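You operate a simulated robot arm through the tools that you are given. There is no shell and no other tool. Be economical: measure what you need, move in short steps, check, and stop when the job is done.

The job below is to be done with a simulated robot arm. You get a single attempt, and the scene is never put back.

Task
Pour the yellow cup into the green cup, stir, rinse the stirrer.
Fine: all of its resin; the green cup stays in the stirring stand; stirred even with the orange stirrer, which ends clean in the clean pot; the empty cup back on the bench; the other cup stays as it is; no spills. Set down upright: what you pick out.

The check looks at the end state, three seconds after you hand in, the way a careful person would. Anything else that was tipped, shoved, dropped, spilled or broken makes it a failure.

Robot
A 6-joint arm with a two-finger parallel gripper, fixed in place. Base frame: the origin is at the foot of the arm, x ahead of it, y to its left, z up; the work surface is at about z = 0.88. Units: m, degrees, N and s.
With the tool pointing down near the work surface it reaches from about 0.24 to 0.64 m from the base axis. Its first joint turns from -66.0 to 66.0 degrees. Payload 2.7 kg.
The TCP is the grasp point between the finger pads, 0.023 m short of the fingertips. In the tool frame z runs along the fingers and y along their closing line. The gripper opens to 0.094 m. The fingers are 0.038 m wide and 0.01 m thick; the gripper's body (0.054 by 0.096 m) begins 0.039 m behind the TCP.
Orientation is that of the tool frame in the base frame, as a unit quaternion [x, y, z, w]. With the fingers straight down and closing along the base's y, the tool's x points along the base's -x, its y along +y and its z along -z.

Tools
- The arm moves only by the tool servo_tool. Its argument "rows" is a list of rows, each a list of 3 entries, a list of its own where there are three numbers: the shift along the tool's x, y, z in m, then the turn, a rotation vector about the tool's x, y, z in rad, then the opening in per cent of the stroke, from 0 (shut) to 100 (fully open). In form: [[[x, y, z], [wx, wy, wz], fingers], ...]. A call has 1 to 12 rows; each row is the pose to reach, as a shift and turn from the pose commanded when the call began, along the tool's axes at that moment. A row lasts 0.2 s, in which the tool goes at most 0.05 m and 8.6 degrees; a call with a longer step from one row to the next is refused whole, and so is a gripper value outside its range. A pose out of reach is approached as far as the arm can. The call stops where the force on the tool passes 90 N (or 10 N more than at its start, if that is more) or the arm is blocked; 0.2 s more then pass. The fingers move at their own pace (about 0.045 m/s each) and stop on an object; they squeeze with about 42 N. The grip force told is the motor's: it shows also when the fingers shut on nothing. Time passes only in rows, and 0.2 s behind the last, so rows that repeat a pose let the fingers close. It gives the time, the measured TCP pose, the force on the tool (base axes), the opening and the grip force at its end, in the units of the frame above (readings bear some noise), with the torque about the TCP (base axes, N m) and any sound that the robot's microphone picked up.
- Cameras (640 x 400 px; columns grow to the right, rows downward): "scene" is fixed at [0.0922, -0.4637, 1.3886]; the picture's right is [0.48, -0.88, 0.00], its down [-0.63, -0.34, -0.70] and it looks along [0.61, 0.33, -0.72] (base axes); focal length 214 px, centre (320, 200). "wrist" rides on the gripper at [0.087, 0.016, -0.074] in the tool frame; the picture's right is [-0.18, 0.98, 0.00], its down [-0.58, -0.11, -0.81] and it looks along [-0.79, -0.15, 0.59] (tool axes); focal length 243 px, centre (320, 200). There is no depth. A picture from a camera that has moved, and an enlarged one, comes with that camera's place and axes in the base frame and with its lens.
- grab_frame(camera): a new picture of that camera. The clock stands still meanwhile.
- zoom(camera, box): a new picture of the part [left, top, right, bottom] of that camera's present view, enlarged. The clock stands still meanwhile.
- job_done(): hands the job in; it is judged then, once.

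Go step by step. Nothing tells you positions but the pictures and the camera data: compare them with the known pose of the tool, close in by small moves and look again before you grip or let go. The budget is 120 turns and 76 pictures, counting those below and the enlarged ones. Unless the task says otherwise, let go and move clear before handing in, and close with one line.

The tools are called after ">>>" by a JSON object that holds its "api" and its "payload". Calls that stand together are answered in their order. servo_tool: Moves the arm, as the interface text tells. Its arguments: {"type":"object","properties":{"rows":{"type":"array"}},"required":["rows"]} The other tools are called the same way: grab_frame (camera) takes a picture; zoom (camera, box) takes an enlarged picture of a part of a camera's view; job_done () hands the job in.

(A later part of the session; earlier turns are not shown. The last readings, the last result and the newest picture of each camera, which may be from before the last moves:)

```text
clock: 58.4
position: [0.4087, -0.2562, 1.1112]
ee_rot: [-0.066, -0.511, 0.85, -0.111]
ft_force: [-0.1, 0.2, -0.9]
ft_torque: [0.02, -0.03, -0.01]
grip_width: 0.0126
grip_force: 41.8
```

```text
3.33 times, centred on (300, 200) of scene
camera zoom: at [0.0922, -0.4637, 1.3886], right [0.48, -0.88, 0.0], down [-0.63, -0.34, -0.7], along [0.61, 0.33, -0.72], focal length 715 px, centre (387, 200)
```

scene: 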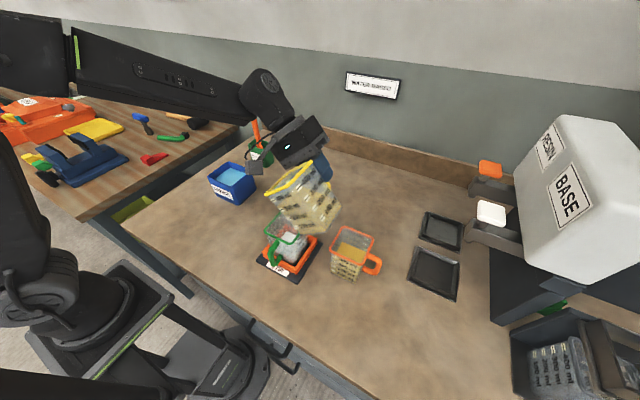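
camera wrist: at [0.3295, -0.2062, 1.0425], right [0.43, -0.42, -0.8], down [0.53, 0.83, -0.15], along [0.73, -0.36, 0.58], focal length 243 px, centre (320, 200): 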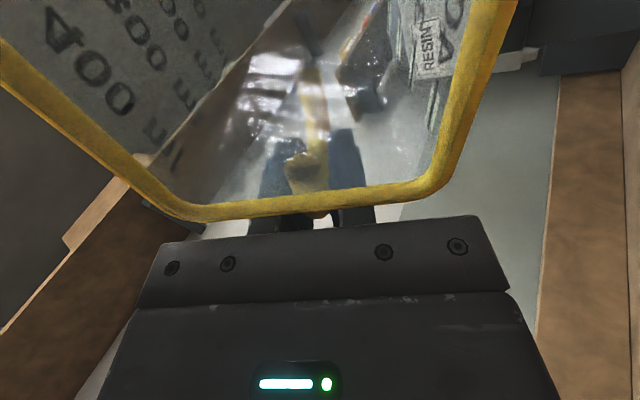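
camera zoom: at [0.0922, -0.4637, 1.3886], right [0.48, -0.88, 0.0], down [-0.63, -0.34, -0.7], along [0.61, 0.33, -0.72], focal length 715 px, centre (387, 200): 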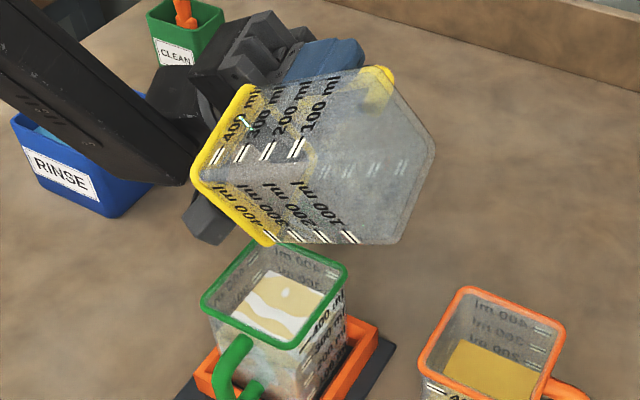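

The cup is drained. I'll unroll back over the green cup.

>>> {"api": "servo_tool", "payload": {"rows": [[[0, 0, 0.005], [-0.1135, 0.0304, 0], 0], [[0, 0.0005, 0.01], [-0.227, 0.0608, 0], 0], [[0, 0.001, 0.015], [-0.34, 0.0912, 0], 0], [[0, 0.0015, 0.02], [-0.454, 0.1216, 0], 0], [[0, 0.002, 0.025], [-0.567, 0.152, 0], 0], [[0, 0.0022, 0.03], [-0.681, 0.1824, 0], 0], [[0, 0.0025, 0.035], [-0.794, 0.2128, 0], 0], [[0.001, 0.003, 0.04], [-0.908, 0.2432, 0], 0], [[0.001, 0.0035, 0.044], [-1.021, 0.2736, 0], 0], [[0.001, 0.0037, 0.0478], [-1.135, 0.304, 0], 0]]}}

>>> {"api": "servo_tool", "payload": {"rows": [[[0, 0, 0], [-0.1222, 0.0328, 0], 0], [[0, 0, 0], [-0.2444, 0.0655, 0], 0], [[0, 0, 0], [-0.3666, 0.0983, 0], 0], [[0, 0, 0], [-0.4888, 0.131, 0], 0], [[0, 0, 0], [-0.611, 0.1638, 0], 0], [[0, 0, 0], [-0.733, 0.1965, 0], 0], [[0, 0, 0], [-0.855, 0.229, 0], 0], [[0, 0, 0], [-0.855, 0.229, 0], 0]]}}

```text
clock: 60.6
position: [0.4085, -0.3, 1.1302]
ee_rot: [0.118, 0.897, -0.422, 0.053]
ft_force: [-0.8, 0.1, -0.1]
ft_torque: [0.01, -0.04, 0.01]
grip_width: 0.0126
grip_force: 42.2
```

```text
clock: 62.4
position: [0.409, -0.3005, 1.1306]
ee_rot: [0.131, 0.991, 0.002, -0.002]
ft_force: [-0.4, -1.2, -1.0]
ft_torque: [-0.04, -0.06, 0.01]
grip_width: 0.0124
grip_force: 42.0
```

>>> {"api": "servo_tool", "payload": {"rows": [[[0, 0, 0], [0, 0, -0.13], 0], [[0, 0, 0], [0, 0, -0.263], 0], [[0, 0, 0], [0, 0, -0.263], 0]]}}

>>> {"api": "servo_tool", "payload": {"rows": [[[0.004, 0.02, 0], [0, 0, 0], 0], [[0.008, 0.045, 0], [0, 0, 0], 0], [[0.014, 0.075, 0], [0, 0, 0], 0], [[0.02, 0.105, 0], [0, 0, 0], 0], [[0.026, 0.135, 0], [0, 0, 0], 0], [[0.032, 0.165, 0], [0, 0, 0], 0], [[0.037, 0.19, 0], [0, 0, 0], 0], [[0.039, 0.201, 0], [0, 0, 0], 0], [[0.039, 0.201, 0], [0, 0, 0], 0]]}}

>>> {"api": "servo_tool", "payload": {"rows": [[[0, 0, 0.03], [0, 0, 0], 0], [[0, 0, 0.06], [0, 0, 0], 0], [[0, 0, 0.09], [0, 0, 0], 0], [[0, 0, 0.12], [0, 0, 0], 0], [[0, 0, 0.14], [0, 0, 0], 0], [[0, 0, 0.155], [0, 0, 0], 0], [[0, 0, 0.165], [0, 0, 0], 0], [[0, 0, 0.165], [0, 0, 0], 0]]}}

>>> {"api": "zoom", "payload": {"camera": "scene", "box": [190, 150, 340, 280]}}

```text
clock: 63.2
position: [0.4094, -0.2983, 1.1302]
ee_rot: [0.0, 1.0, 0.001, -0.002]
ft_force: [0.4, 0.1, -0.5]
ft_torque: [0.01, -0.05, 0.01]
grip_width: 0.0127
grip_force: 41.7
```

```text
clock: 65.2
position: [0.3701, -0.0984, 1.1309]
ee_rot: [0.0, 1.0, 0.002, -0.002]
ft_force: [-0.3, -0.5, -1.0]
ft_torque: [0.0, -0.04, -0.01]
grip_width: 0.0124
grip_force: 42.1
```

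```text
clock: 67.0
position: [0.3695, -0.0991, 0.9664]
ee_rot: [0.0, 1.0, 0.003, -0.001]
ft_force: [-0.7, 0.4, -0.4]
ft_torque: [0.0, -0.04, -0.01]
grip_width: 0.0126
grip_force: 42.1
```

```text
3.08 times, centred on (265, 215) of scene
camera zoom: at [0.0922, -0.4637, 1.3886], right [0.48, -0.88, 0.0], down [-0.63, -0.34, -0.7], along [0.61, 0.33, -0.72], focal length 660 px, centre (489, 154)
```

zoom: 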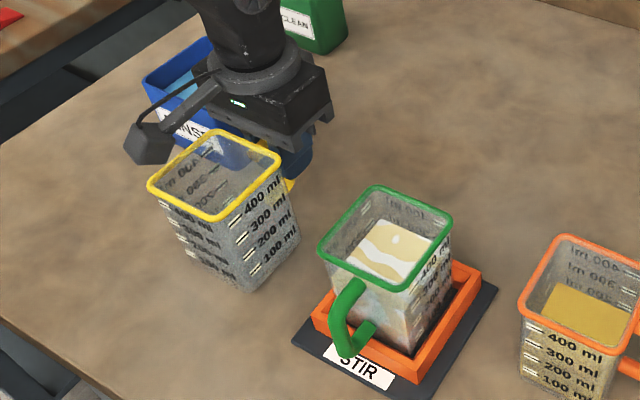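

Just above the bench. I'll lower it the last bit gently.

>>> {"api": "servo_tool", "payload": {"rows": [[[0, 0, 0.006], [0, 0, 0], 0], [[0, 0, 0.011], [0, 0, 0], 0], [[0, 0, 0.0135], [0, 0, 0], 0], [[0, 0, 0.0155], [0, 0, 0], 0], [[0, 0, 0.0155], [0, 0, 0], 0]]}}

>>> {"api": "zoom", "payload": {"camera": "scene", "box": [200, 180, 280, 260]}}

```text
clock: 68.2
position: [0.3699, -0.099, 0.9509]
ee_rot: [0.0, 1.0, 0.001, 0.0]
ft_force: [-1.1, 2.5, 10.3]
ft_torque: [-0.1, 0.4, -0.16]
grip_width: 0.0127
grip_force: 42.2
```

```text
5.00 times, centred on (240, 220) of scene
camera zoom: at [0.092, -0.4636, 1.3887], right [0.48, -0.88, 0.0], down [-0.63, -0.34, -0.7], along [0.61, 0.33, -0.72], focal length 1072 px, centre (720, 100)
```

zoom: 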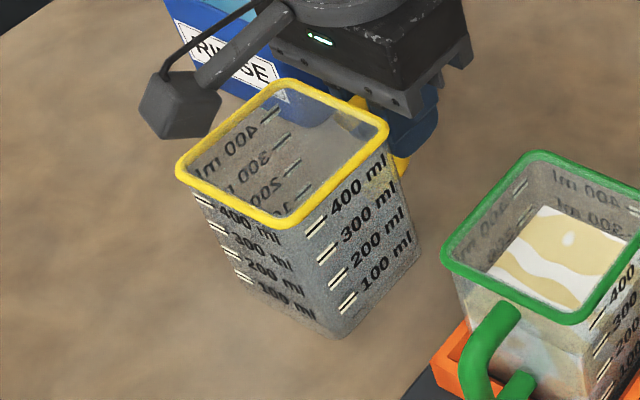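

The cup is seated. I'll open the fingers and back straight up.

>>> {"api": "servo_tool", "payload": {"rows": [[[0, 0, -0.001], [0, 0, 0], 0], [[0, 0, -0.001], [0, 0, 0], 20], [[0, 0, -0.001], [0, 0, 0], 45], [[0, 0, -0.001], [0, 0, 0], 45], [[0, 0, -0.001], [0, 0, 0], 45]]}}

>>> {"api": "servo_tool", "payload": {"rows": [[[0, 0, -0.01], [0, 0, 0], 45], [[0, 0, -0.03], [0, 0, 0], 45], [[0, 0, -0.06], [0, 0, 0], 45], [[0, 0, -0.1], [0, 0, 0], 45], [[0, 0, -0.14], [0, 0, 0], 45], [[0, 0, -0.18], [0, 0, 0], 45], [[0, 0, -0.22], [0, 0, 0], 45]]}}

>>> {"api": "grab_frame", "payload": {"camera": "scene"}}

>>> {"api": "zoom", "payload": {"camera": "wrist", "box": [300, 0, 600, 220]}}

```text
clock: 69.4
position: [0.3693, -0.0984, 0.9514]
ee_rot: [0.0, 1.0, 0.002, -0.002]
ft_force: [0.5, -0.5, 0.1]
ft_torque: [0.01, 0.02, -0.01]
grip_width: 0.0423
grip_force: 0.1
```

```text
clock: 71.0
position: [0.3706, -0.1004, 1.1705]
ee_rot: [0.0, 1.0, 0.002, -0.002]
ft_force: [0.0, 0.2, 0.8]
ft_torque: [0.0, 0.0, 0.03]
grip_width: 0.0423
grip_force: 0.1
```

```text
39 pictures are left
```

scene: 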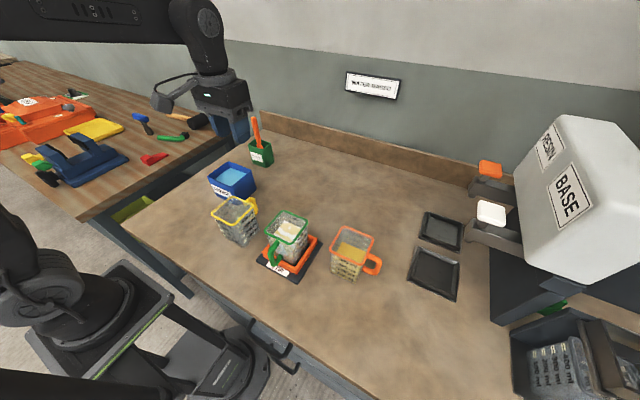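

```text
1.82 times, centred on (450, 110) of wrist
camera zoom: at [0.2844, -0.0829, 1.2456], right [0.18, 0.98, 0.0], down [0.58, -0.11, 0.8], along [0.79, -0.15, -0.6], focal length 441 px, centre (84, 364)
```

zoom: 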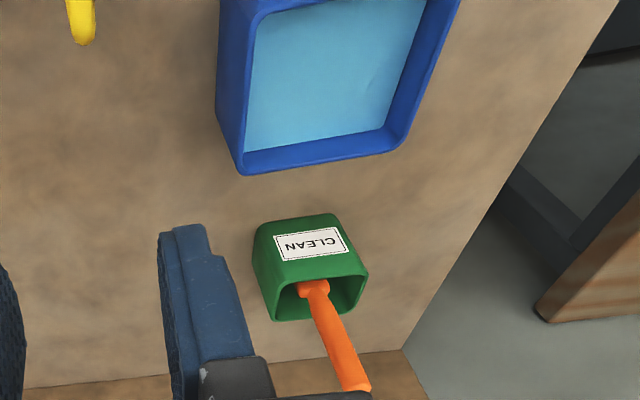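

The yellow cup is set down and the surroundings look undisturbed. The stirrer leans in the clean pot from about (0.596, 0.066, 0.95) to (0.609, 0.075, 1.054). I'll move closer to look.

>>> {"api": "servo_tool", "payload": {"rows": [[[-0.03, 0.03, 0], [0, 0, 0], 60], [[-0.06, 0.06, 0], [0, 0, 0], 60], [[-0.09, 0.09, 0], [0, 0, 0], 60], [[-0.11, 0.12, 0], [0, 0, 0], 60], [[-0.13, 0.15, 0], [0, 0, 0], 60], [[-0.14, 0.165, 0], [0, 0, 0], 60], [[-0.14, 0.165, 0], [0, 0, 0], 60]]}}

>>> {"api": "grab_frame", "payload": {"camera": "wrist"}}

>>> {"api": "zoom", "payload": {"camera": "scene", "box": [220, 100, 300, 180]}}

```text
clock: 72.6
position: [0.5097, 0.0689, 1.1706]
ee_rot: [0.0, 1.0, 0.002, -0.002]
ft_force: [-0.1, -0.3, -0.5]
ft_torque: [-0.01, -0.01, -0.02]
grip_width: 0.0565
grip_force: 0.0
```

```text
37 pictures are left
camera wrist: at [0.4237, 0.0855, 1.2448], right [0.18, 0.98, 0.0], down [0.58, -0.11, 0.8], along [0.79, -0.15, -0.59], focal length 243 px, centre (320, 200)
```

wrist: 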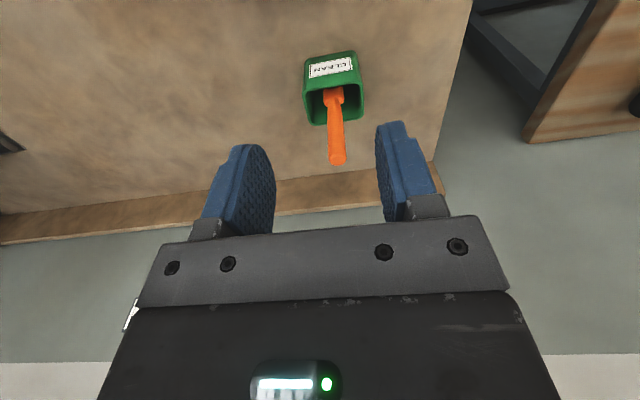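

```text
5.00 times, centred on (260, 140) of scene
camera zoom: at [0.0922, -0.4636, 1.3886], right [0.48, -0.88, 0.0], down [-0.63, -0.34, -0.7], along [0.61, 0.33, -0.72], focal length 1072 px, centre (620, 500)
```

zoom: 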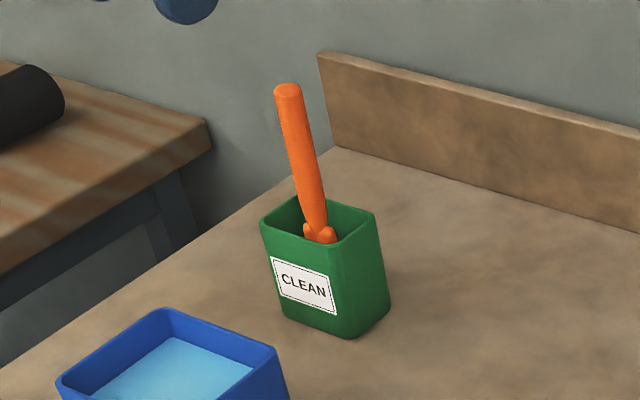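

The stirrer stands nearly vertical at (0.602, 0.069), top at about 1.059. I'll go over it, descend to z=1.03 and look before gripping.

>>> {"api": "servo_tool", "payload": {"rows": [[[-0.03, 0, 0], [0, 0, 0], 60], [[-0.06, 0, 0], [0, 0, 0], 60], [[-0.092, 0, 0], [0, 0, 0], 60], [[-0.092, 0, 0.03], [0, 0, 0], 60], [[-0.092, 0, 0.06], [0, 0, 0], 60], [[-0.092, 0, 0.08], [0, 0, 0], 60], [[-0.092, 0, 0.08], [0, 0, 0], 60]]}}

>>> {"api": "grab_frame", "payload": {"camera": "wrist"}}

>>> {"api": "zoom", "payload": {"camera": "scene", "box": [210, 90, 310, 180]}}

```text
clock: 74.2
position: [0.601, 0.0664, 1.0893]
ee_rot: [-0.001, 1.0, 0.001, -0.002]
ft_force: [0.1, -1.2, -0.2]
ft_torque: [-0.02, -0.03, 0.0]
grip_width: 0.0562
grip_force: 0.0
out of reach, approached as far as the arm can: row 3, 4, 5
```

```text
35 pictures are left
camera wrist: at [0.5154, 0.0832, 1.1642], right [0.18, 0.98, 0.0], down [0.58, -0.11, 0.8], along [0.79, -0.15, -0.59], focal length 243 px, centre (320, 200)
```

wrist: 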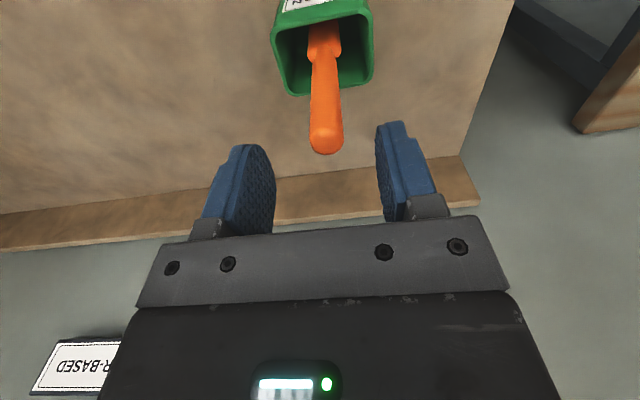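

```text
4.44 times, centred on (260, 135) of scene
camera zoom: at [0.0922, -0.4637, 1.3886], right [0.48, -0.88, 0.0], down [-0.63, -0.34, -0.7], along [0.61, 0.33, -0.72], focal length 953 px, centre (587, 489)
```

zoom: 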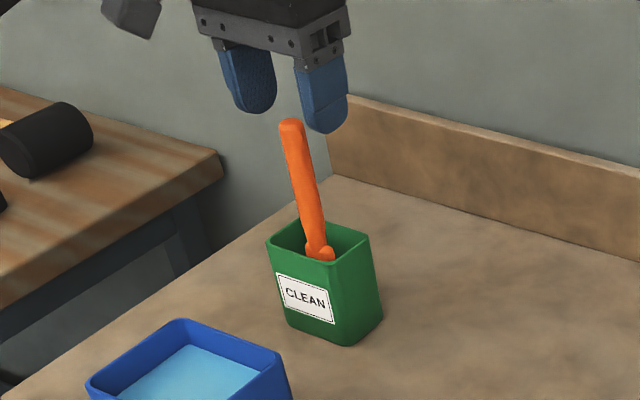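

>>> {"api": "servo_tool", "payload": {"rows": [[[-0.001, 0.002, 0.02], [0, 0, 0], 60], [[-0.002, 0.003, 0.04], [0, 0, 0], 60], [[-0.002, 0.003, 0.058], [0, 0, 0], 60], [[-0.002, 0.003, 0.058], [0, 0, 0], 60]]}}

>>> {"api": "grab_frame", "payload": {"camera": "wrist"}}

```text
clock: 75.2
position: [0.605, 0.0699, 1.0339]
ee_rot: [0.001, 1.0, 0.002, -0.002]
ft_force: [0.3, 0.1, 0.7]
ft_torque: [0.01, 0.0, -0.05]
grip_width: 0.0563
grip_force: 0.1
```

```text
33 pictures are left
camera wrist: at [0.5189, 0.0882, 1.1075], right [0.18, 0.98, 0.0], down [0.58, -0.11, 0.8], along [0.79, -0.15, -0.59], focal length 243 px, centre (320, 200)
```

wrist: 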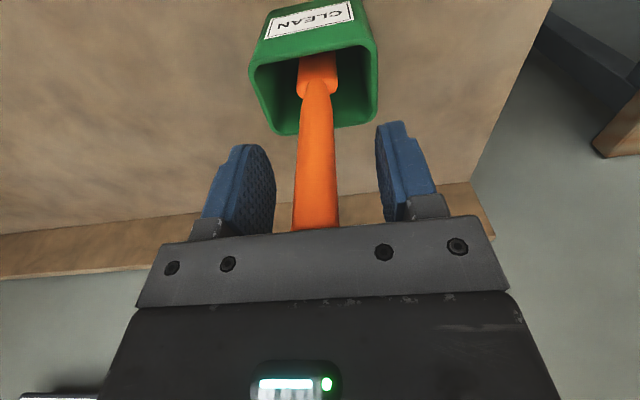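

The handle lies between the pads. I'll grip and lift straight up.

>>> {"api": "servo_tool", "payload": {"rows": [[[0, 0, 0], [0, 0, 0], 35], [[0, 0, 0], [0, 0, 0], 10], [[0, 0, 0], [0, 0, 0], 0], [[0, 0, 0], [0, 0, 0], 0], [[0, 0, 0], [0, 0, 0], 0]]}}

>>> {"api": "servo_tool", "payload": {"rows": [[[0, 0, -0.02], [0, 0, 0], 0], [[0, 0, -0.04], [0, 0, 0], 0], [[0.01, 0, -0.07], [0, 0, 0], 0], [[0.03, 0, -0.1], [0, 0, 0], 0], [[0.05, 0, -0.13], [0, 0, 0], 0], [[0.07, 0, -0.13], [0, 0, 0], 0], [[0.07, 0, -0.13], [0, 0, 0], 0]]}}

>>> {"api": "zoom", "payload": {"camera": "scene", "box": [200, 60, 320, 180]}}

>>> {"api": "grab_frame", "payload": {"camera": "wrist"}}

```text
clock: 76.4
position: [0.6052, 0.0714, 1.0343]
ee_rot: [0.001, 1.0, 0.002, -0.002]
ft_force: [0.7, 0.7, 1.1]
ft_torque: [0.03, -0.03, 0.03]
grip_width: 0.0177
grip_force: 42.2
```

```text
clock: 78.0
position: [0.5328, 0.0689, 1.1626]
ee_rot: [0.001, 1.0, 0.002, -0.002]
ft_force: [-0.4, -0.1, 0.1]
ft_torque: [0.01, -0.01, 0.0]
grip_width: 0.0172
grip_force: 41.5
```

```text
3.33 times, centred on (260, 120) of scene
camera zoom: at [0.0922, -0.4637, 1.3886], right [0.48, -0.88, 0.0], down [-0.63, -0.34, -0.7], along [0.61, 0.33, -0.72], focal length 715 px, centre (520, 467)
```

zoom: 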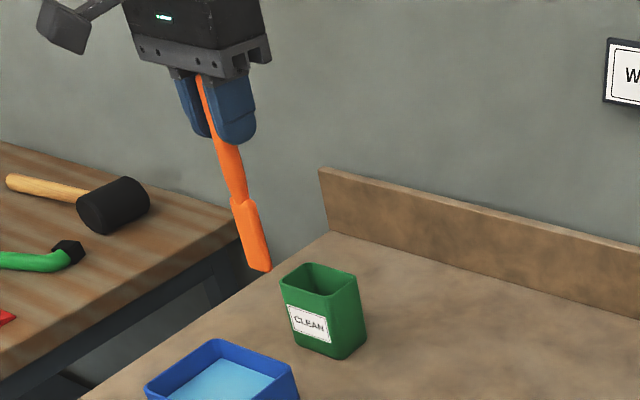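

```text
31 pictures are left
camera wrist: at [0.4473, 0.0861, 1.2368], right [0.18, 0.98, 0.0], down [0.58, -0.11, 0.8], along [0.79, -0.15, -0.59], focal length 243 px, centre (320, 200)
```

wrist: 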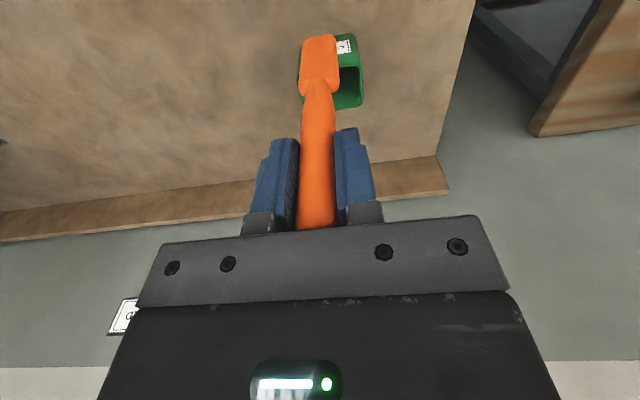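

Stirrer is held vertically, tip about 0.15 m below the TCP. I'll carry it over the green cup's centre, high and clear.

>>> {"api": "servo_tool", "payload": {"rows": [[[0.005, -0.005, -0.02], [0, 0, 0], 0], [[0.025, -0.035, -0.03], [0, 0, 0], 0], [[0.047, -0.07, -0.03], [0, 0, 0], 0], [[0.07, -0.105, -0.03], [0, 0, 0], 0], [[0.094, -0.142, -0.03], [0, 0, 0], 0], [[0.118, -0.178, -0.03], [0, 0, 0], 0], [[0.142, -0.214, -0.03], [0, 0, 0], 0], [[0.166, -0.25, -0.03], [0, 0, 0], 0], [[0.188, -0.284, -0.03], [0, 0, 0], 0], [[0.205, -0.31, -0.03], [0, 0, 0], 0], [[0.2145, -0.324, -0.03], [0, 0, 0], 0], [[0.2145, -0.324, -0.03], [0, 0, 0], 0]]}}

>>> {"api": "zoom", "payload": {"camera": "scene", "box": [220, 120, 380, 290]}}

>>> {"api": "grab_frame", "payload": {"camera": "wrist"}}

```text
clock: 80.6
position: [0.3179, -0.255, 1.1929]
ee_rot: [0.0, 1.0, 0.002, -0.001]
ft_force: [0.6, 0.8, -0.1]
ft_torque: [0.02, 0.01, 0.01]
grip_width: 0.0174
grip_force: 41.3
```

```text
2.35 times, centred on (300, 205) of scene
camera zoom: at [0.0922, -0.4637, 1.3886], right [0.48, -0.88, 0.0], down [-0.63, -0.34, -0.7], along [0.61, 0.33, -0.72], focal length 505 px, centre (367, 188)
```

zoom: 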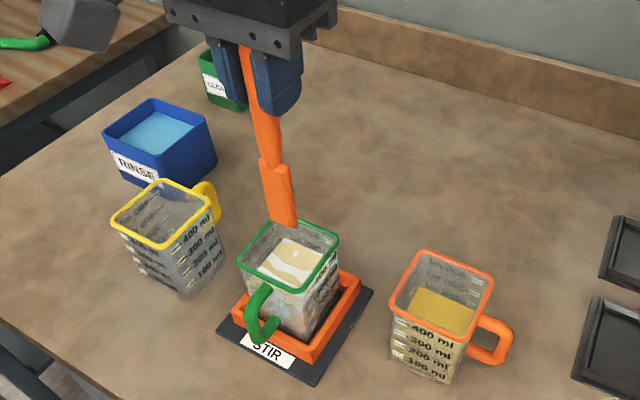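

```text
29 pictures are left
camera wrist: at [0.2326, -0.2385, 1.2668], right [0.18, 0.98, 0.0], down [0.58, -0.11, 0.8], along [0.79, -0.15, -0.59], focal length 243 px, centre (320, 200)
```

wrist: 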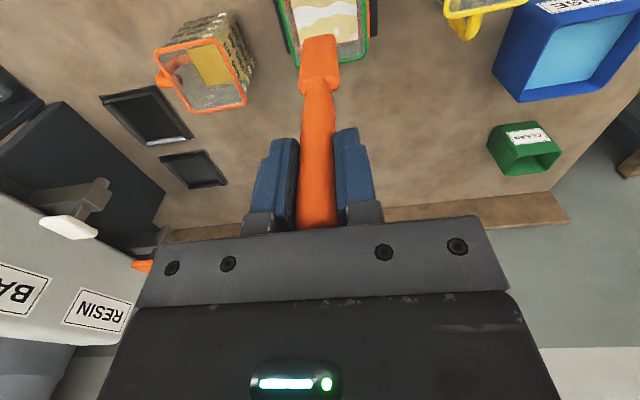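

Stirrer is centred over the green cup. I'll lower it in.

>>> {"api": "servo_tool", "payload": {"rows": [[[-0.003, 0.002, 0.025], [0, 0, 0], 0], [[-0.003, 0.002, 0.05], [0, 0, 0], 0], [[-0.003, 0.002, 0.07], [0, 0, 0], 0], [[-0.003, 0.002, 0.085], [0, 0, 0], 0], [[-0.003, 0.002, 0.1], [0, 0, 0], 0], [[-0.003, 0.002, 0.112], [0, 0, 0], 0], [[-0.003, 0.002, 0.124], [0, 0, 0], 0], [[-0.003, 0.002, 0.134], [0, 0, 0], 0], [[-0.003, 0.002, 0.141], [0, 0, 0], 0], [[-0.003, 0.002, 0.141], [0, 0, 0], 0]]}}

>>> {"api": "zoom", "payload": {"camera": "scene", "box": [250, 180, 350, 290]}}

```text
clock: 82.8
position: [0.321, -0.2532, 1.0525]
ee_rot: [0.0, 1.0, 0.002, -0.002]
ft_force: [-0.8, -0.9, -1.1]
ft_torque: [-0.03, 0.01, -0.01]
grip_width: 0.0174
grip_force: 42.2
```

```text
3.64 times, centred on (300, 235) of scene
camera zoom: at [0.0922, -0.4637, 1.3886], right [0.48, -0.88, 0.0], down [-0.63, -0.34, -0.7], along [0.61, 0.33, -0.72], focal length 780 px, centre (393, 73)
```

zoom: 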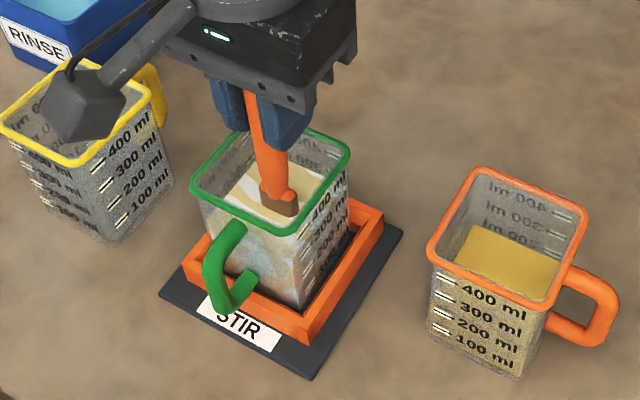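

Blade is submerged and free of the walls. I'll stir in small ellipses.

>>> {"api": "servo_tool", "payload": {"rows": [[[0.013, 0, 0], [0, 0, 0], 0], [[0.0065, 0.0095, 0], [0, 0, 0], 0], [[-0.0065, 0.0095, 0], [0, 0, 0], 0], [[-0.013, 0, 0], [0, 0, 0], 0], [[-0.0065, -0.0095, 0], [0, 0, 0], 0], [[0.0065, -0.0095, 0], [0, 0, 0], 0], [[0.013, 0, 0], [0, 0, 0], 0], [[0.0065, 0.0095, 0], [0, 0, 0], 0], [[-0.0065, 0.0095, 0], [0, 0, 0], 0], [[-0.013, 0, 0], [0, 0, 0], 0], [[-0.0065, -0.0095, 0], [0, 0, 0], 0], [[0, 0, 0], [0, 0, 0], 0]]}}

>>> {"api": "zoom", "payload": {"camera": "scene", "box": [250, 180, 350, 290]}}

```text
clock: 85.4
position: [0.3211, -0.2534, 1.0518]
ee_rot: [-0.001, 1.0, 0.002, -0.001]
ft_force: [-0.6, -0.2, -0.4]
ft_torque: [0.0, 0.01, 0.01]
grip_width: 0.0177
grip_force: 42.1
```

```text
3.64 times, centred on (300, 235) of scene
camera zoom: at [0.0922, -0.4637, 1.3886], right [0.48, -0.88, 0.0], down [-0.63, -0.34, -0.7], along [0.61, 0.33, -0.72], focal length 780 px, centre (393, 73)
```

zoom: 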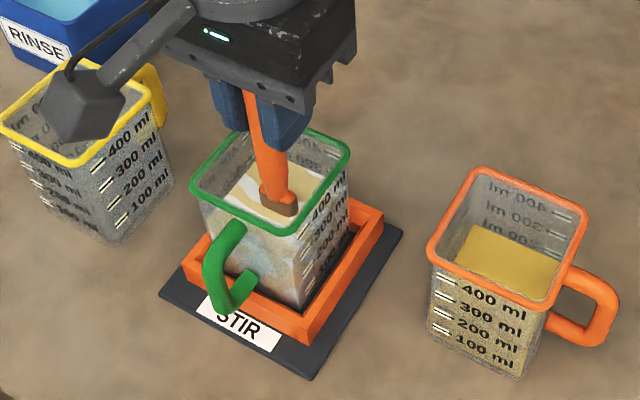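

It's mixing without contact. More loops.

>>> {"api": "servo_tool", "payload": {"rows": [[[0.015, 0, 0], [0, 0, 0], 0], [[0.0075, 0.0104, 0], [0, 0, 0], 0], [[-0.0075, 0.0104, 0], [0, 0, 0], 0], [[-0.015, 0, 0], [0, 0, 0], 0], [[-0.0075, -0.0104, 0], [0, 0, 0], 0], [[0.0075, -0.0104, 0], [0, 0, 0], 0], [[0.015, 0, 0], [0, 0, 0], 0], [[0.0075, 0.0104, 0], [0, 0, 0], 0], [[-0.0075, 0.0104, 0], [0, 0, 0], 0], [[-0.015, 0, 0], [0, 0, 0], 0], [[-0.0075, -0.0104, 0], [0, 0, 0], 0], [[0, 0, 0], [0, 0, 0], 0]]}}

>>> {"api": "servo_tool", "payload": {"rows": [[[0.015, 0, 0], [0, 0, 0], 0], [[0.0075, 0.0104, 0], [0, 0, 0], 0], [[-0.0075, 0.0104, 0], [0, 0, 0], 0], [[-0.015, 0, 0], [0, 0, 0], 0], [[-0.0075, -0.0104, 0], [0, 0, 0], 0], [[0.0075, -0.0104, 0], [0, 0, 0], 0], [[0.015, 0, 0], [0, 0, 0], 0], [[0.0075, 0.0104, 0], [0, 0, 0], 0], [[-0.0075, 0.0104, 0], [0, 0, 0], 0], [[-0.015, 0, 0], [0, 0, 0], 0], [[-0.0075, -0.0104, 0], [0, 0, 0], 0], [[0, 0, 0], [0, 0, 0], 0]]}}

>>> {"api": "servo_tool", "payload": {"rows": [[[0.015, 0, 0], [0, 0, 0], 0], [[0.0075, 0.0104, 0], [0, 0, 0], 0], [[-0.0075, 0.0104, 0], [0, 0, 0], 0], [[-0.015, 0, 0], [0, 0, 0], 0], [[-0.0075, -0.0104, 0], [0, 0, 0], 0], [[0.0075, -0.0104, 0], [0, 0, 0], 0], [[0.015, 0, 0], [0, 0, 0], 0], [[0.0075, 0.0104, 0], [0, 0, 0], 0], [[-0.0075, 0.0104, 0], [0, 0, 0], 0], [[-0.015, 0, 0], [0, 0, 0], 0], [[-0.0075, -0.0104, 0], [0, 0, 0], 0], [[0, 0, 0], [0, 0, 0], 0]]}}

>>> {"api": "zoom", "payload": {"camera": "scene", "box": [250, 180, 350, 290]}}

```text
clock: 88.0
position: [0.3223, -0.2512, 1.0516]
ee_rot: [0.0, 1.0, 0.002, -0.002]
ft_force: [-0.6, 0.2, -0.3]
ft_torque: [0.01, 0.02, 0.03]
grip_width: 0.0178
grip_force: 42.3
```

```text
clock: 90.6
position: [0.3217, -0.2532, 1.0516]
ee_rot: [0.0, 1.0, 0.002, -0.002]
ft_force: [0.6, 0.9, 0.1]
ft_torque: [0.05, -0.01, 0.01]
grip_width: 0.0174
grip_force: 41.4
```

```text
clock: 93.2
position: [0.3216, -0.2534, 1.0534]
ee_rot: [0.0, 1.0, 0.002, -0.002]
ft_force: [-1.1, -0.5, -0.3]
ft_torque: [0.03, -0.01, 0.01]
grip_width: 0.0178
grip_force: 42.4
```

```text
3.64 times, centred on (300, 235) of scene
camera zoom: at [0.0922, -0.4637, 1.3886], right [0.48, -0.88, 0.0], down [-0.63, -0.34, -0.7], along [0.61, 0.33, -0.72], focal length 780 px, centre (393, 73)
```

zoom: 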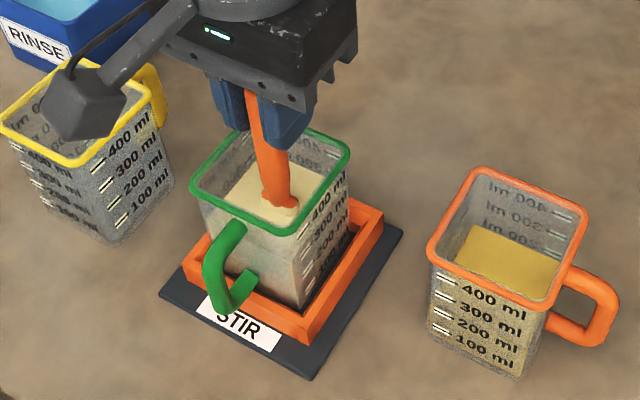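

Nearly even. A few more loops, slightly deeper, then inspect.

>>> {"api": "servo_tool", "payload": {"rows": [[[0.015, 0, 0.003], [0, 0, 0], 0], [[0.0075, 0.0104, 0.003], [0, 0, 0], 0], [[-0.0075, 0.0104, 0.003], [0, 0, 0], 0], [[-0.015, 0, 0.003], [0, 0, 0], 0], [[-0.0075, -0.0104, 0.003], [0, 0, 0], 0], [[0.0075, -0.0104, 0.003], [0, 0, 0], 0], [[0.015, 0, 0.003], [0, 0, 0], 0], [[0.0075, 0.0104, 0.003], [0, 0, 0], 0], [[-0.0075, 0.0104, 0.003], [0, 0, 0], 0], [[-0.015, 0, 0.003], [0, 0, 0], 0], [[-0.0075, -0.0104, 0.003], [0, 0, 0], 0], [[0, 0, 0], [0, 0, 0], 0]]}}

>>> {"api": "servo_tool", "payload": {"rows": [[[0.015, 0, 0], [0, 0, 0], 0], [[0.0075, 0.0104, 0], [0, 0, 0], 0], [[-0.0075, 0.0104, 0], [0, 0, 0], 0], [[-0.015, 0, 0], [0, 0, 0], 0], [[-0.0075, -0.0104, 0], [0, 0, 0], 0], [[0.0075, -0.0104, 0], [0, 0, 0], 0], [[0.015, 0, 0], [0, 0, 0], 0], [[0.0075, 0.0104, 0], [0, 0, 0], 0], [[-0.0075, 0.0104, 0], [0, 0, 0], 0], [[-0.015, 0, 0], [0, 0, 0], 0], [[-0.0075, -0.0104, 0], [0, 0, 0], 0], [[0, 0, 0], [0, 0, 0], 0]]}}

>>> {"api": "servo_tool", "payload": {"rows": [[[0.015, 0, 0], [0, 0, 0], 0], [[0.0075, 0.0104, 0], [0, 0, 0], 0], [[-0.0075, 0.0104, 0], [0, 0, 0], 0], [[-0.015, 0, 0], [0, 0, 0], 0], [[-0.0075, -0.0104, 0], [0, 0, 0], 0], [[0.0075, -0.0104, 0], [0, 0, 0], 0], [[0.015, 0, 0], [0, 0, 0], 0], [[0.0075, 0.0104, 0], [0, 0, 0], 0], [[-0.0075, 0.0104, 0], [0, 0, 0], 0], [[-0.015, 0, 0], [0, 0, 0], 0], [[-0.0075, -0.0104, 0], [0, 0, 0], 0], [[0, 0, 0], [0, 0, 0], 0]]}}

>>> {"api": "servo_tool", "payload": {"rows": [[[0, 0, -0.01], [0, 0, 0], 0], [[0, 0, -0.02], [0, 0, 0], 0], [[0, 0, -0.03], [0, 0, 0], 0], [[0, 0, -0.04], [0, 0, 0], 0], [[0, 0, -0.05], [0, 0, 0], 0], [[0, 0, -0.06], [0, 0, 0], 0], [[0, 0, -0.065], [0, 0, 0], 0], [[0, 0, -0.065], [0, 0, 0], 0], [[0, 0, -0.065], [0, 0, 0], 0], [[0, 0, -0.065], [0, 0, 0], 0], [[0, 0, -0.065], [0, 0, 0], 0], [[0, 0, -0.065], [0, 0, 0], 0]]}}

>>> {"api": "zoom", "payload": {"camera": "scene", "box": [250, 170, 350, 280]}}

```text
clock: 95.8
position: [0.3229, -0.2527, 1.0499]
ee_rot: [0.0, 1.0, 0.002, -0.002]
ft_force: [-0.3, -0.2, -0.9]
ft_torque: [-0.02, 0.03, 0.0]
grip_width: 0.0168
grip_force: 41.9
```

```text
clock: 98.4
position: [0.323, -0.2538, 1.0527]
ee_rot: [0.0, 1.0, 0.001, -0.002]
ft_force: [0.4, -0.1, 0.2]
ft_torque: [0.03, 0.01, -0.04]
grip_width: 0.0166
grip_force: 42.4
```

```text
clock: 101.0
position: [0.321, -0.2525, 1.0521]
ee_rot: [-0.001, 1.0, 0.002, -0.002]
ft_force: [0.2, -0.8, 0.1]
ft_torque: [-0.01, 0.01, 0.03]
grip_width: 0.0169
grip_force: 42.1
```

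```text
clock: 103.6
position: [0.3218, -0.2533, 1.1159]
ee_rot: [0.001, 1.0, 0.001, -0.002]
ft_force: [0.0, -0.4, -0.4]
ft_torque: [0.03, -0.01, 0.0]
grip_width: 0.0168
grip_force: 42.2
```

```text
3.64 times, centred on (300, 225) of scene
camera zoom: at [0.0922, -0.4637, 1.3886], right [0.48, -0.88, 0.0], down [-0.63, -0.34, -0.7], along [0.61, 0.33, -0.72], focal length 780 px, centre (393, 109)
```

zoom: 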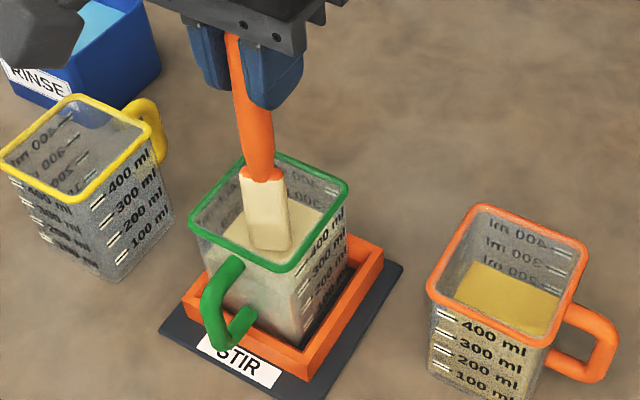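

The mix looks even and the blade is coated. I'll let it drip inside the cup for several seconds before moving.

>>> {"api": "servo_tool", "payload": {"rows": [[[0, 0, 0], [0, 0, 0], 0], [[0, 0, 0], [0, 0, 0], 0], [[0, 0, 0], [0, 0, 0], 0], [[0, 0, 0], [0, 0, 0], 0], [[0, 0, 0], [0, 0, 0], 0], [[0, 0, 0], [0, 0, 0], 0], [[0, 0, 0], [0, 0, 0], 0], [[0, 0, 0], [0, 0, 0], 0], [[0, 0, 0], [0, 0, 0], 0], [[0, 0, 0], [0, 0, 0], 0], [[0, 0, 0], [0, 0, 0], 0], [[0, 0, 0], [0, 0, 0], 0]]}}

>>> {"api": "servo_tool", "payload": {"rows": [[[0, 0, 0], [0, 0, 0], 0], [[0, 0, 0], [0, 0, 0], 0], [[0, 0, 0], [0, 0, 0], 0], [[0, 0, 0], [0, 0, 0], 0], [[0, 0, 0], [0, 0, 0], 0], [[0, 0, 0], [0, 0, 0], 0], [[0, 0, 0], [0, 0, 0], 0], [[0, 0, 0], [0, 0, 0], 0], [[0, 0, 0], [0, 0, 0], 0], [[0, 0, 0], [0, 0, 0], 0], [[0, 0, 0], [0, 0, 0], 0], [[0, 0, 0], [0, 0, 0], 0]]}}

>>> {"api": "zoom", "payload": {"camera": "scene", "box": [190, 130, 350, 280]}}

```text
clock: 106.2
position: [0.3212, -0.2535, 1.117]
ee_rot: [0.0, 1.0, 0.002, -0.002]
ft_force: [0.7, -0.2, 0.1]
ft_torque: [-0.01, 0.01, 0.0]
grip_width: 0.0165
grip_force: 41.6
```

```text
clock: 108.8
position: [0.3218, -0.2523, 1.1162]
ee_rot: [0.0, 1.0, 0.002, -0.001]
ft_force: [0.0, 1.1, 0.3]
ft_torque: [-0.01, -0.01, 0.02]
grip_width: 0.0168
grip_force: 41.5
```

```text
2.67 times, centred on (270, 205) of scene
camera zoom: at [0.0922, -0.4637, 1.3886], right [0.48, -0.88, 0.0], down [-0.63, -0.34, -0.7], along [0.61, 0.33, -0.72], focal length 572 px, centre (453, 187)
```

zoom: 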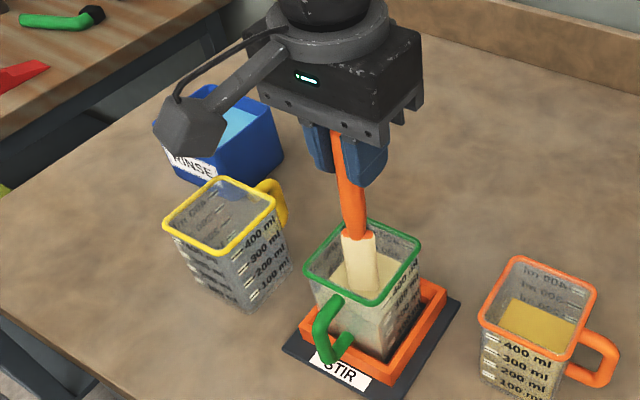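

The rinse pot's centre is about (0.433, 0.057). I'll lift clear and carry the stirrer there.

>>> {"api": "servo_tool", "payload": {"rows": [[[0, 0, -0.02], [0, 0, 0], 0], [[0, 0, -0.045], [0, 0, 0], 0], [[-0.008, 0.01, -0.05], [0, 0, 0], 0], [[-0.022, 0.04, -0.05], [0, 0, 0], 0], [[-0.038, 0.08, -0.05], [0, 0, 0], 0], [[-0.054, 0.12, -0.05], [0, 0, 0], 0], [[-0.07, 0.16, -0.05], [0, 0, 0], 0], [[-0.084, 0.2, -0.05], [0, 0, 0], 0], [[-0.097, 0.24, -0.05], [0, 0, 0], 0], [[-0.107, 0.275, -0.05], [0, 0, 0], 0], [[-0.112, 0.3, -0.05], [0, 0, 0], 0], [[-0.112, 0.31, -0.05], [0, 0, 0], 0]]}}

>>> {"api": "grab_frame", "payload": {"camera": "wrist"}}

>>> {"api": "zoom", "payload": {"camera": "scene", "box": [190, 110, 310, 220]}}

```text
clock: 111.4
position: [0.4366, 0.0569, 1.1679]
ee_rot: [0.001, 1.0, 0.001, -0.001]
ft_force: [0.8, 0.6, 0.6]
ft_torque: [-0.03, 0.0, 0.0]
grip_width: 0.0168
grip_force: 41.8
```

```text
23 pictures are left
camera wrist: at [0.3505, 0.0733, 1.2425], right [0.18, 0.98, 0.0], down [0.58, -0.11, 0.8], along [0.79, -0.15, -0.6], focal length 243 px, centre (320, 200)
```

wrist: 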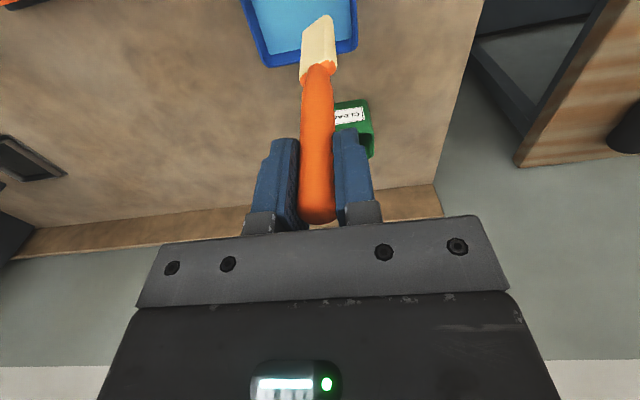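

```text
3.64 times, centred on (250, 165) of scene
camera zoom: at [0.0922, -0.4637, 1.3886], right [0.48, -0.88, 0.0], down [-0.63, -0.34, -0.7], along [0.61, 0.33, -0.72], focal length 780 px, centre (574, 327)
```

zoom: 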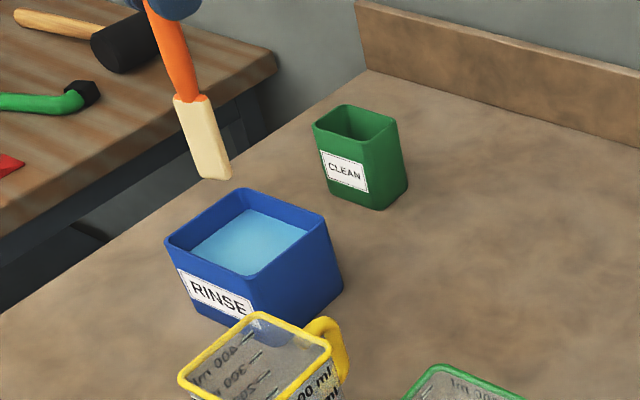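

The stirrer has tilted slightly in the grip, with its tip near (0.429, 0.063, 0.99). The rinse pot's centre is near (0.428, 0.047), so I'll adjust and lower into the water.

>>> {"api": "servo_tool", "payload": {"rows": [[[0.001, -0.008, 0], [0, 0, 0], 0], [[0.002, -0.016, 0.015], [0, 0, 0], 0], [[0.002, -0.016, 0.035], [0, 0, 0], 0], [[0.002, -0.016, 0.05], [0, 0, 0], 0], [[0.002, -0.016, 0.062], [0, 0, 0], 0], [[0.002, -0.016, 0.074], [0, 0, 0], 0], [[0.002, -0.016, 0.084], [0, 0, 0], 0], [[0.002, -0.016, 0.094], [0, 0, 0], 0], [[0.002, -0.016, 0.1], [0, 0, 0], 0], [[0.002, -0.016, 0.1], [0, 0, 0], 0]]}}

>>> {"api": "zoom", "payload": {"camera": "scene", "box": [190, 110, 310, 220]}}

```text
clock: 113.6
position: [0.4321, 0.0415, 1.068]
ee_rot: [-0.001, 1.0, 0.002, -0.002]
ft_force: [0.2, -0.1, 0.2]
ft_torque: [-0.02, -0.02, 0.05]
grip_width: 0.0164
grip_force: 41.7
```

```text
3.64 times, centred on (250, 165) of scene
camera zoom: at [0.0922, -0.4637, 1.3886], right [0.48, -0.88, 0.0], down [-0.63, -0.34, -0.7], along [0.61, 0.33, -0.72], focal length 780 px, centre (574, 327)
```

zoom: 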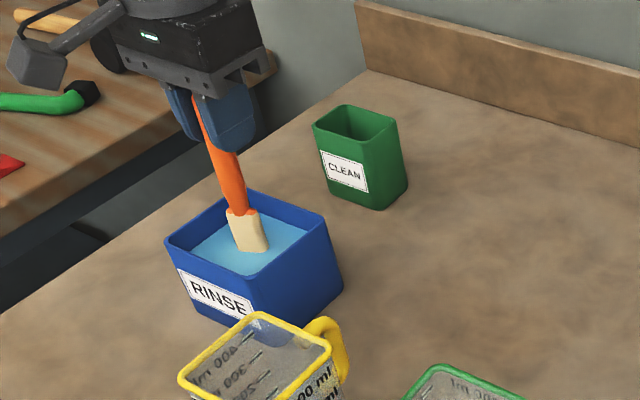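

The water only covers the lower part of the blade. I'll lower further gently, swirl, then inspect.

>>> {"api": "servo_tool", "payload": {"rows": [[[0, 0, 0.004], [0, 0, 0], 0], [[0, 0, 0.008], [0, 0, 0], 0], [[0, 0, 0.011], [0, 0, 0], 0], [[0, 0, 0.011], [0, 0, 0], 0]]}}

>>> {"api": "servo_tool", "payload": {"rows": [[[0.015, 0, 0], [0, 0, 0], 0], [[0.0075, 0.0104, 0], [0, 0, 0], 0], [[-0.0075, 0.0104, 0], [0, 0, 0], 0], [[-0.015, 0, 0], [0, 0, 0], 0], [[-0.0075, -0.0104, 0], [0, 0, 0], 0], [[0.0075, -0.0104, 0], [0, 0, 0], 0], [[0.015, 0, 0], [0, 0, 0], 0], [[0.0075, 0.0104, 0], [0, 0, 0], 0], [[-0.0075, 0.0104, 0], [0, 0, 0], 0], [[-0.015, 0, 0], [0, 0, 0], 0], [[-0.0075, -0.0104, 0], [0, 0, 0], 0], [[0, 0, 0], [0, 0, 0], 0]]}}

>>> {"api": "zoom", "payload": {"camera": "scene", "box": [190, 110, 310, 220]}}

```text
clock: 114.6
position: [0.4319, 0.0429, 1.0561]
ee_rot: [0.0, 1.0, 0.002, -0.001]
ft_force: [-0.5, -0.4, -0.9]
ft_torque: [-0.04, -0.01, 0.0]
grip_width: 0.0168
grip_force: 42.1
```

```text
clock: 117.2
position: [0.4324, 0.041, 1.0572]
ee_rot: [0.001, 1.0, 0.002, -0.002]
ft_force: [0.0, 0.2, -0.5]
ft_torque: [0.01, 0.02, 0.01]
grip_width: 0.0164
grip_force: 42.0
```

```text
3.64 times, centred on (250, 165) of scene
camera zoom: at [0.0922, -0.4637, 1.3886], right [0.48, -0.88, 0.0], down [-0.63, -0.34, -0.7], along [0.61, 0.33, -0.72], focal length 780 px, centre (574, 327)
```

zoom: 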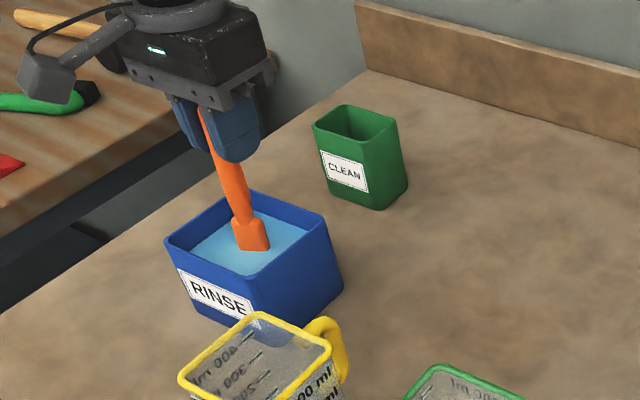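

The blade is turning clean. Two more swirl rounds, then raise it just above the water to drip and inspect.

>>> {"api": "servo_tool", "payload": {"rows": [[[0.015, 0, 0], [0, 0, 0], 0], [[0.0075, 0.0104, 0], [0, 0, 0], 0], [[-0.0075, 0.0104, 0], [0, 0, 0], 0], [[-0.015, 0, 0], [0, 0, 0], 0], [[-0.0075, -0.0104, 0], [0, 0, 0], 0], [[0.0075, -0.0104, 0], [0, 0, 0], 0], [[0.015, 0, 0], [0, 0, 0], 0], [[0.0075, 0.0104, 0], [0, 0, 0], 0], [[-0.0075, 0.0104, 0], [0, 0, 0], 0], [[-0.015, 0, 0], [0, 0, 0], 0], [[-0.0075, -0.0104, 0], [0, 0, 0], 0], [[0, 0, 0], [0, 0, 0], 0]]}}

>>> {"api": "servo_tool", "payload": {"rows": [[[0.015, 0, 0.004], [0, 0, 0], 0], [[0.0075, 0.0104, 0.004], [0, 0, 0], 0], [[-0.0075, 0.0104, 0.004], [0, 0, 0], 0], [[-0.015, 0, 0.004], [0, 0, 0], 0], [[-0.0075, -0.0104, 0.004], [0, 0, 0], 0], [[0.0075, -0.0104, 0.004], [0, 0, 0], 0], [[0.015, 0, 0.004], [0, 0, 0], 0], [[0.0075, 0.0104, 0.004], [0, 0, 0], 0], [[-0.0075, 0.0104, 0.004], [0, 0, 0], 0], [[-0.015, 0, 0.004], [0, 0, 0], 0], [[-0.0075, -0.0104, 0.004], [0, 0, 0], 0], [[0, 0, 0], [0, 0, 0], 0]]}}

>>> {"api": "servo_tool", "payload": {"rows": [[[0, 0, -0.01], [0, 0, 0], 0], [[0, 0, -0.02], [0, 0, 0], 0], [[0, 0, -0.03], [0, 0, 0], 0], [[0, 0, -0.04], [0, 0, 0], 0], [[0, 0, -0.05], [0, 0, 0], 0], [[0, 0, -0.058], [0, 0, 0], 0], [[0, 0, -0.058], [0, 0, 0], 0], [[0, 0, -0.058], [0, 0, 0], 0], [[0, 0, -0.058], [0, 0, 0], 0], [[0, 0, -0.058], [0, 0, 0], 0], [[0, 0, -0.058], [0, 0, 0], 0], [[0, 0, -0.058], [0, 0, 0], 0]]}}

>>> {"api": "servo_tool", "payload": {"rows": [[[0, 0, 0], [0, 0, 0], 0], [[0, 0, 0], [0, 0, 0], 0], [[0, 0, 0], [0, 0, 0], 0], [[0, 0, 0], [0, 0, 0], 0], [[0, 0, 0], [0, 0, 0], 0], [[0, 0, 0], [0, 0, 0], 0], [[0, 0, 0], [0, 0, 0], 0], [[0, 0, 0], [0, 0, 0], 0], [[0, 0, 0], [0, 0, 0], 0], [[0, 0, 0], [0, 0, 0], 0], [[0, 0, 0], [0, 0, 0], 0], [[0, 0, 0], [0, 0, 0], 0]]}}

>>> {"api": "zoom", "payload": {"camera": "scene", "box": [190, 100, 310, 220]}}

>>> {"api": "grab_frame", "payload": {"camera": "wrist"}}

```text
clock: 119.8
position: [0.4323, 0.041, 1.0559]
ee_rot: [0.0, 1.0, 0.003, -0.001]
ft_force: [-0.7, -0.4, -0.7]
ft_torque: [-0.05, 0.03, -0.01]
grip_width: 0.0165
grip_force: 42.0
```

```text
clock: 122.4
position: [0.4331, 0.0412, 1.0577]
ee_rot: [0.001, 1.0, 0.002, -0.002]
ft_force: [-0.4, -0.1, -0.5]
ft_torque: [-0.03, -0.02, 0.0]
grip_width: 0.0166
grip_force: 42.0
```

```text
clock: 125.0
position: [0.4326, 0.0405, 1.1135]
ee_rot: [0.0, 1.0, 0.002, -0.002]
ft_force: [1.2, -0.6, 0.8]
ft_torque: [0.0, -0.04, 0.0]
grip_width: 0.0167
grip_force: 41.7
```

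```text
clock: 127.6
position: [0.4322, 0.042, 1.1144]
ee_rot: [0.0, 1.0, 0.001, -0.002]
ft_force: [-0.2, 0.0, -0.8]
ft_torque: [0.02, 0.03, 0.03]
grip_width: 0.0168
grip_force: 42.0
```

```text
3.33 times, centred on (250, 160) of scene
camera zoom: at [0.0922, -0.4637, 1.3886], right [0.48, -0.88, 0.0], down [-0.63, -0.34, -0.7], along [0.61, 0.33, -0.72], focal length 715 px, centre (553, 333)
```

zoom: 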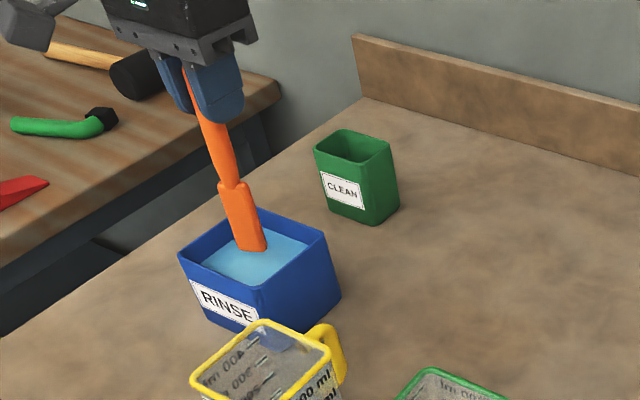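

```text
18 pictures are left
camera wrist: at [0.3467, 0.0576, 1.1887], right [0.18, 0.98, 0.0], down [0.58, -0.11, 0.8], along [0.79, -0.15, -0.59], focal length 243 px, centre (320, 200)
```

wrist: 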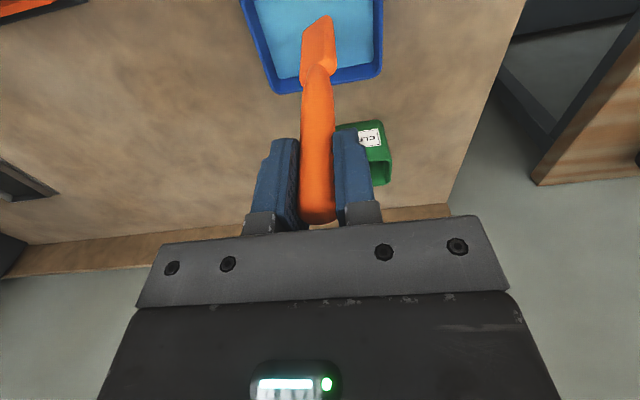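

The stirrer is clean. I'll lift it, pitch slightly so the tip leads outward (the arm's reach is limited there), and move towards the clean pot.

>>> {"api": "servo_tool", "payload": {"rows": [[[0, 0, -0.015], [0, -0.05, 0], 0], [[0, 0, -0.033], [0, -0.1, 0], 0], [[-0.015, 0.004, -0.035], [0, -0.14, 0], 0], [[-0.045, 0.01, -0.035], [0, -0.14, 0], 0], [[-0.08, 0.018, -0.035], [0, -0.14, 0], 0], [[-0.11, 0.024, -0.035], [0, -0.14, 0], 0], [[-0.1225, 0.024, -0.035], [0, -0.14, 0], 0], [[-0.1225, 0.024, -0.035], [0, -0.14, 0], 0]]}}

>>> {"api": "zoom", "payload": {"camera": "scene", "box": [200, 80, 320, 190]}}

>>> {"api": "grab_frame", "payload": {"camera": "wrist"}}

```text
clock: 129.4
position: [0.5548, 0.066, 1.1468]
ee_rot: [-0.001, 0.998, 0.002, 0.068]
ft_force: [0.6, 0.9, -1.1]
ft_torque: [0.0, 0.02, -0.02]
grip_width: 0.0168
grip_force: 41.7
```

```text
3.64 times, centred on (260, 135) of scene
camera zoom: at [0.0922, -0.4637, 1.3886], right [0.48, -0.88, 0.0], down [-0.63, -0.34, -0.7], along [0.61, 0.33, -0.72], focal length 780 px, centre (538, 436)
```

zoom: 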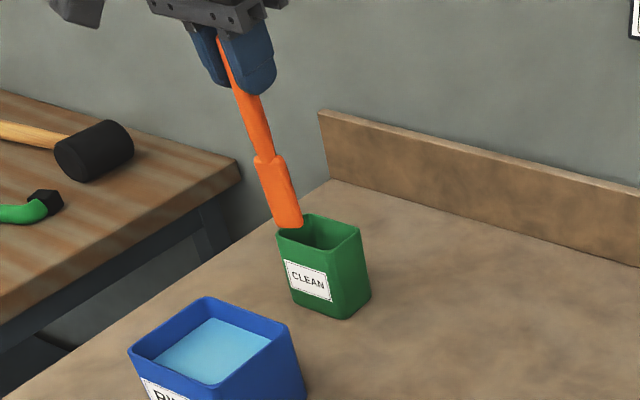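

```text
16 pictures are left
camera wrist: at [0.4587, 0.0826, 1.2101], right [0.18, 0.98, 0.03], down [0.47, -0.11, 0.88], along [0.87, -0.15, -0.48], focal length 243 px, centre (320, 200)
```

wrist: 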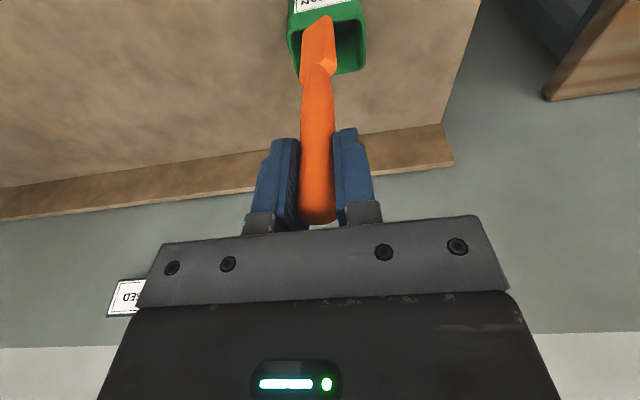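

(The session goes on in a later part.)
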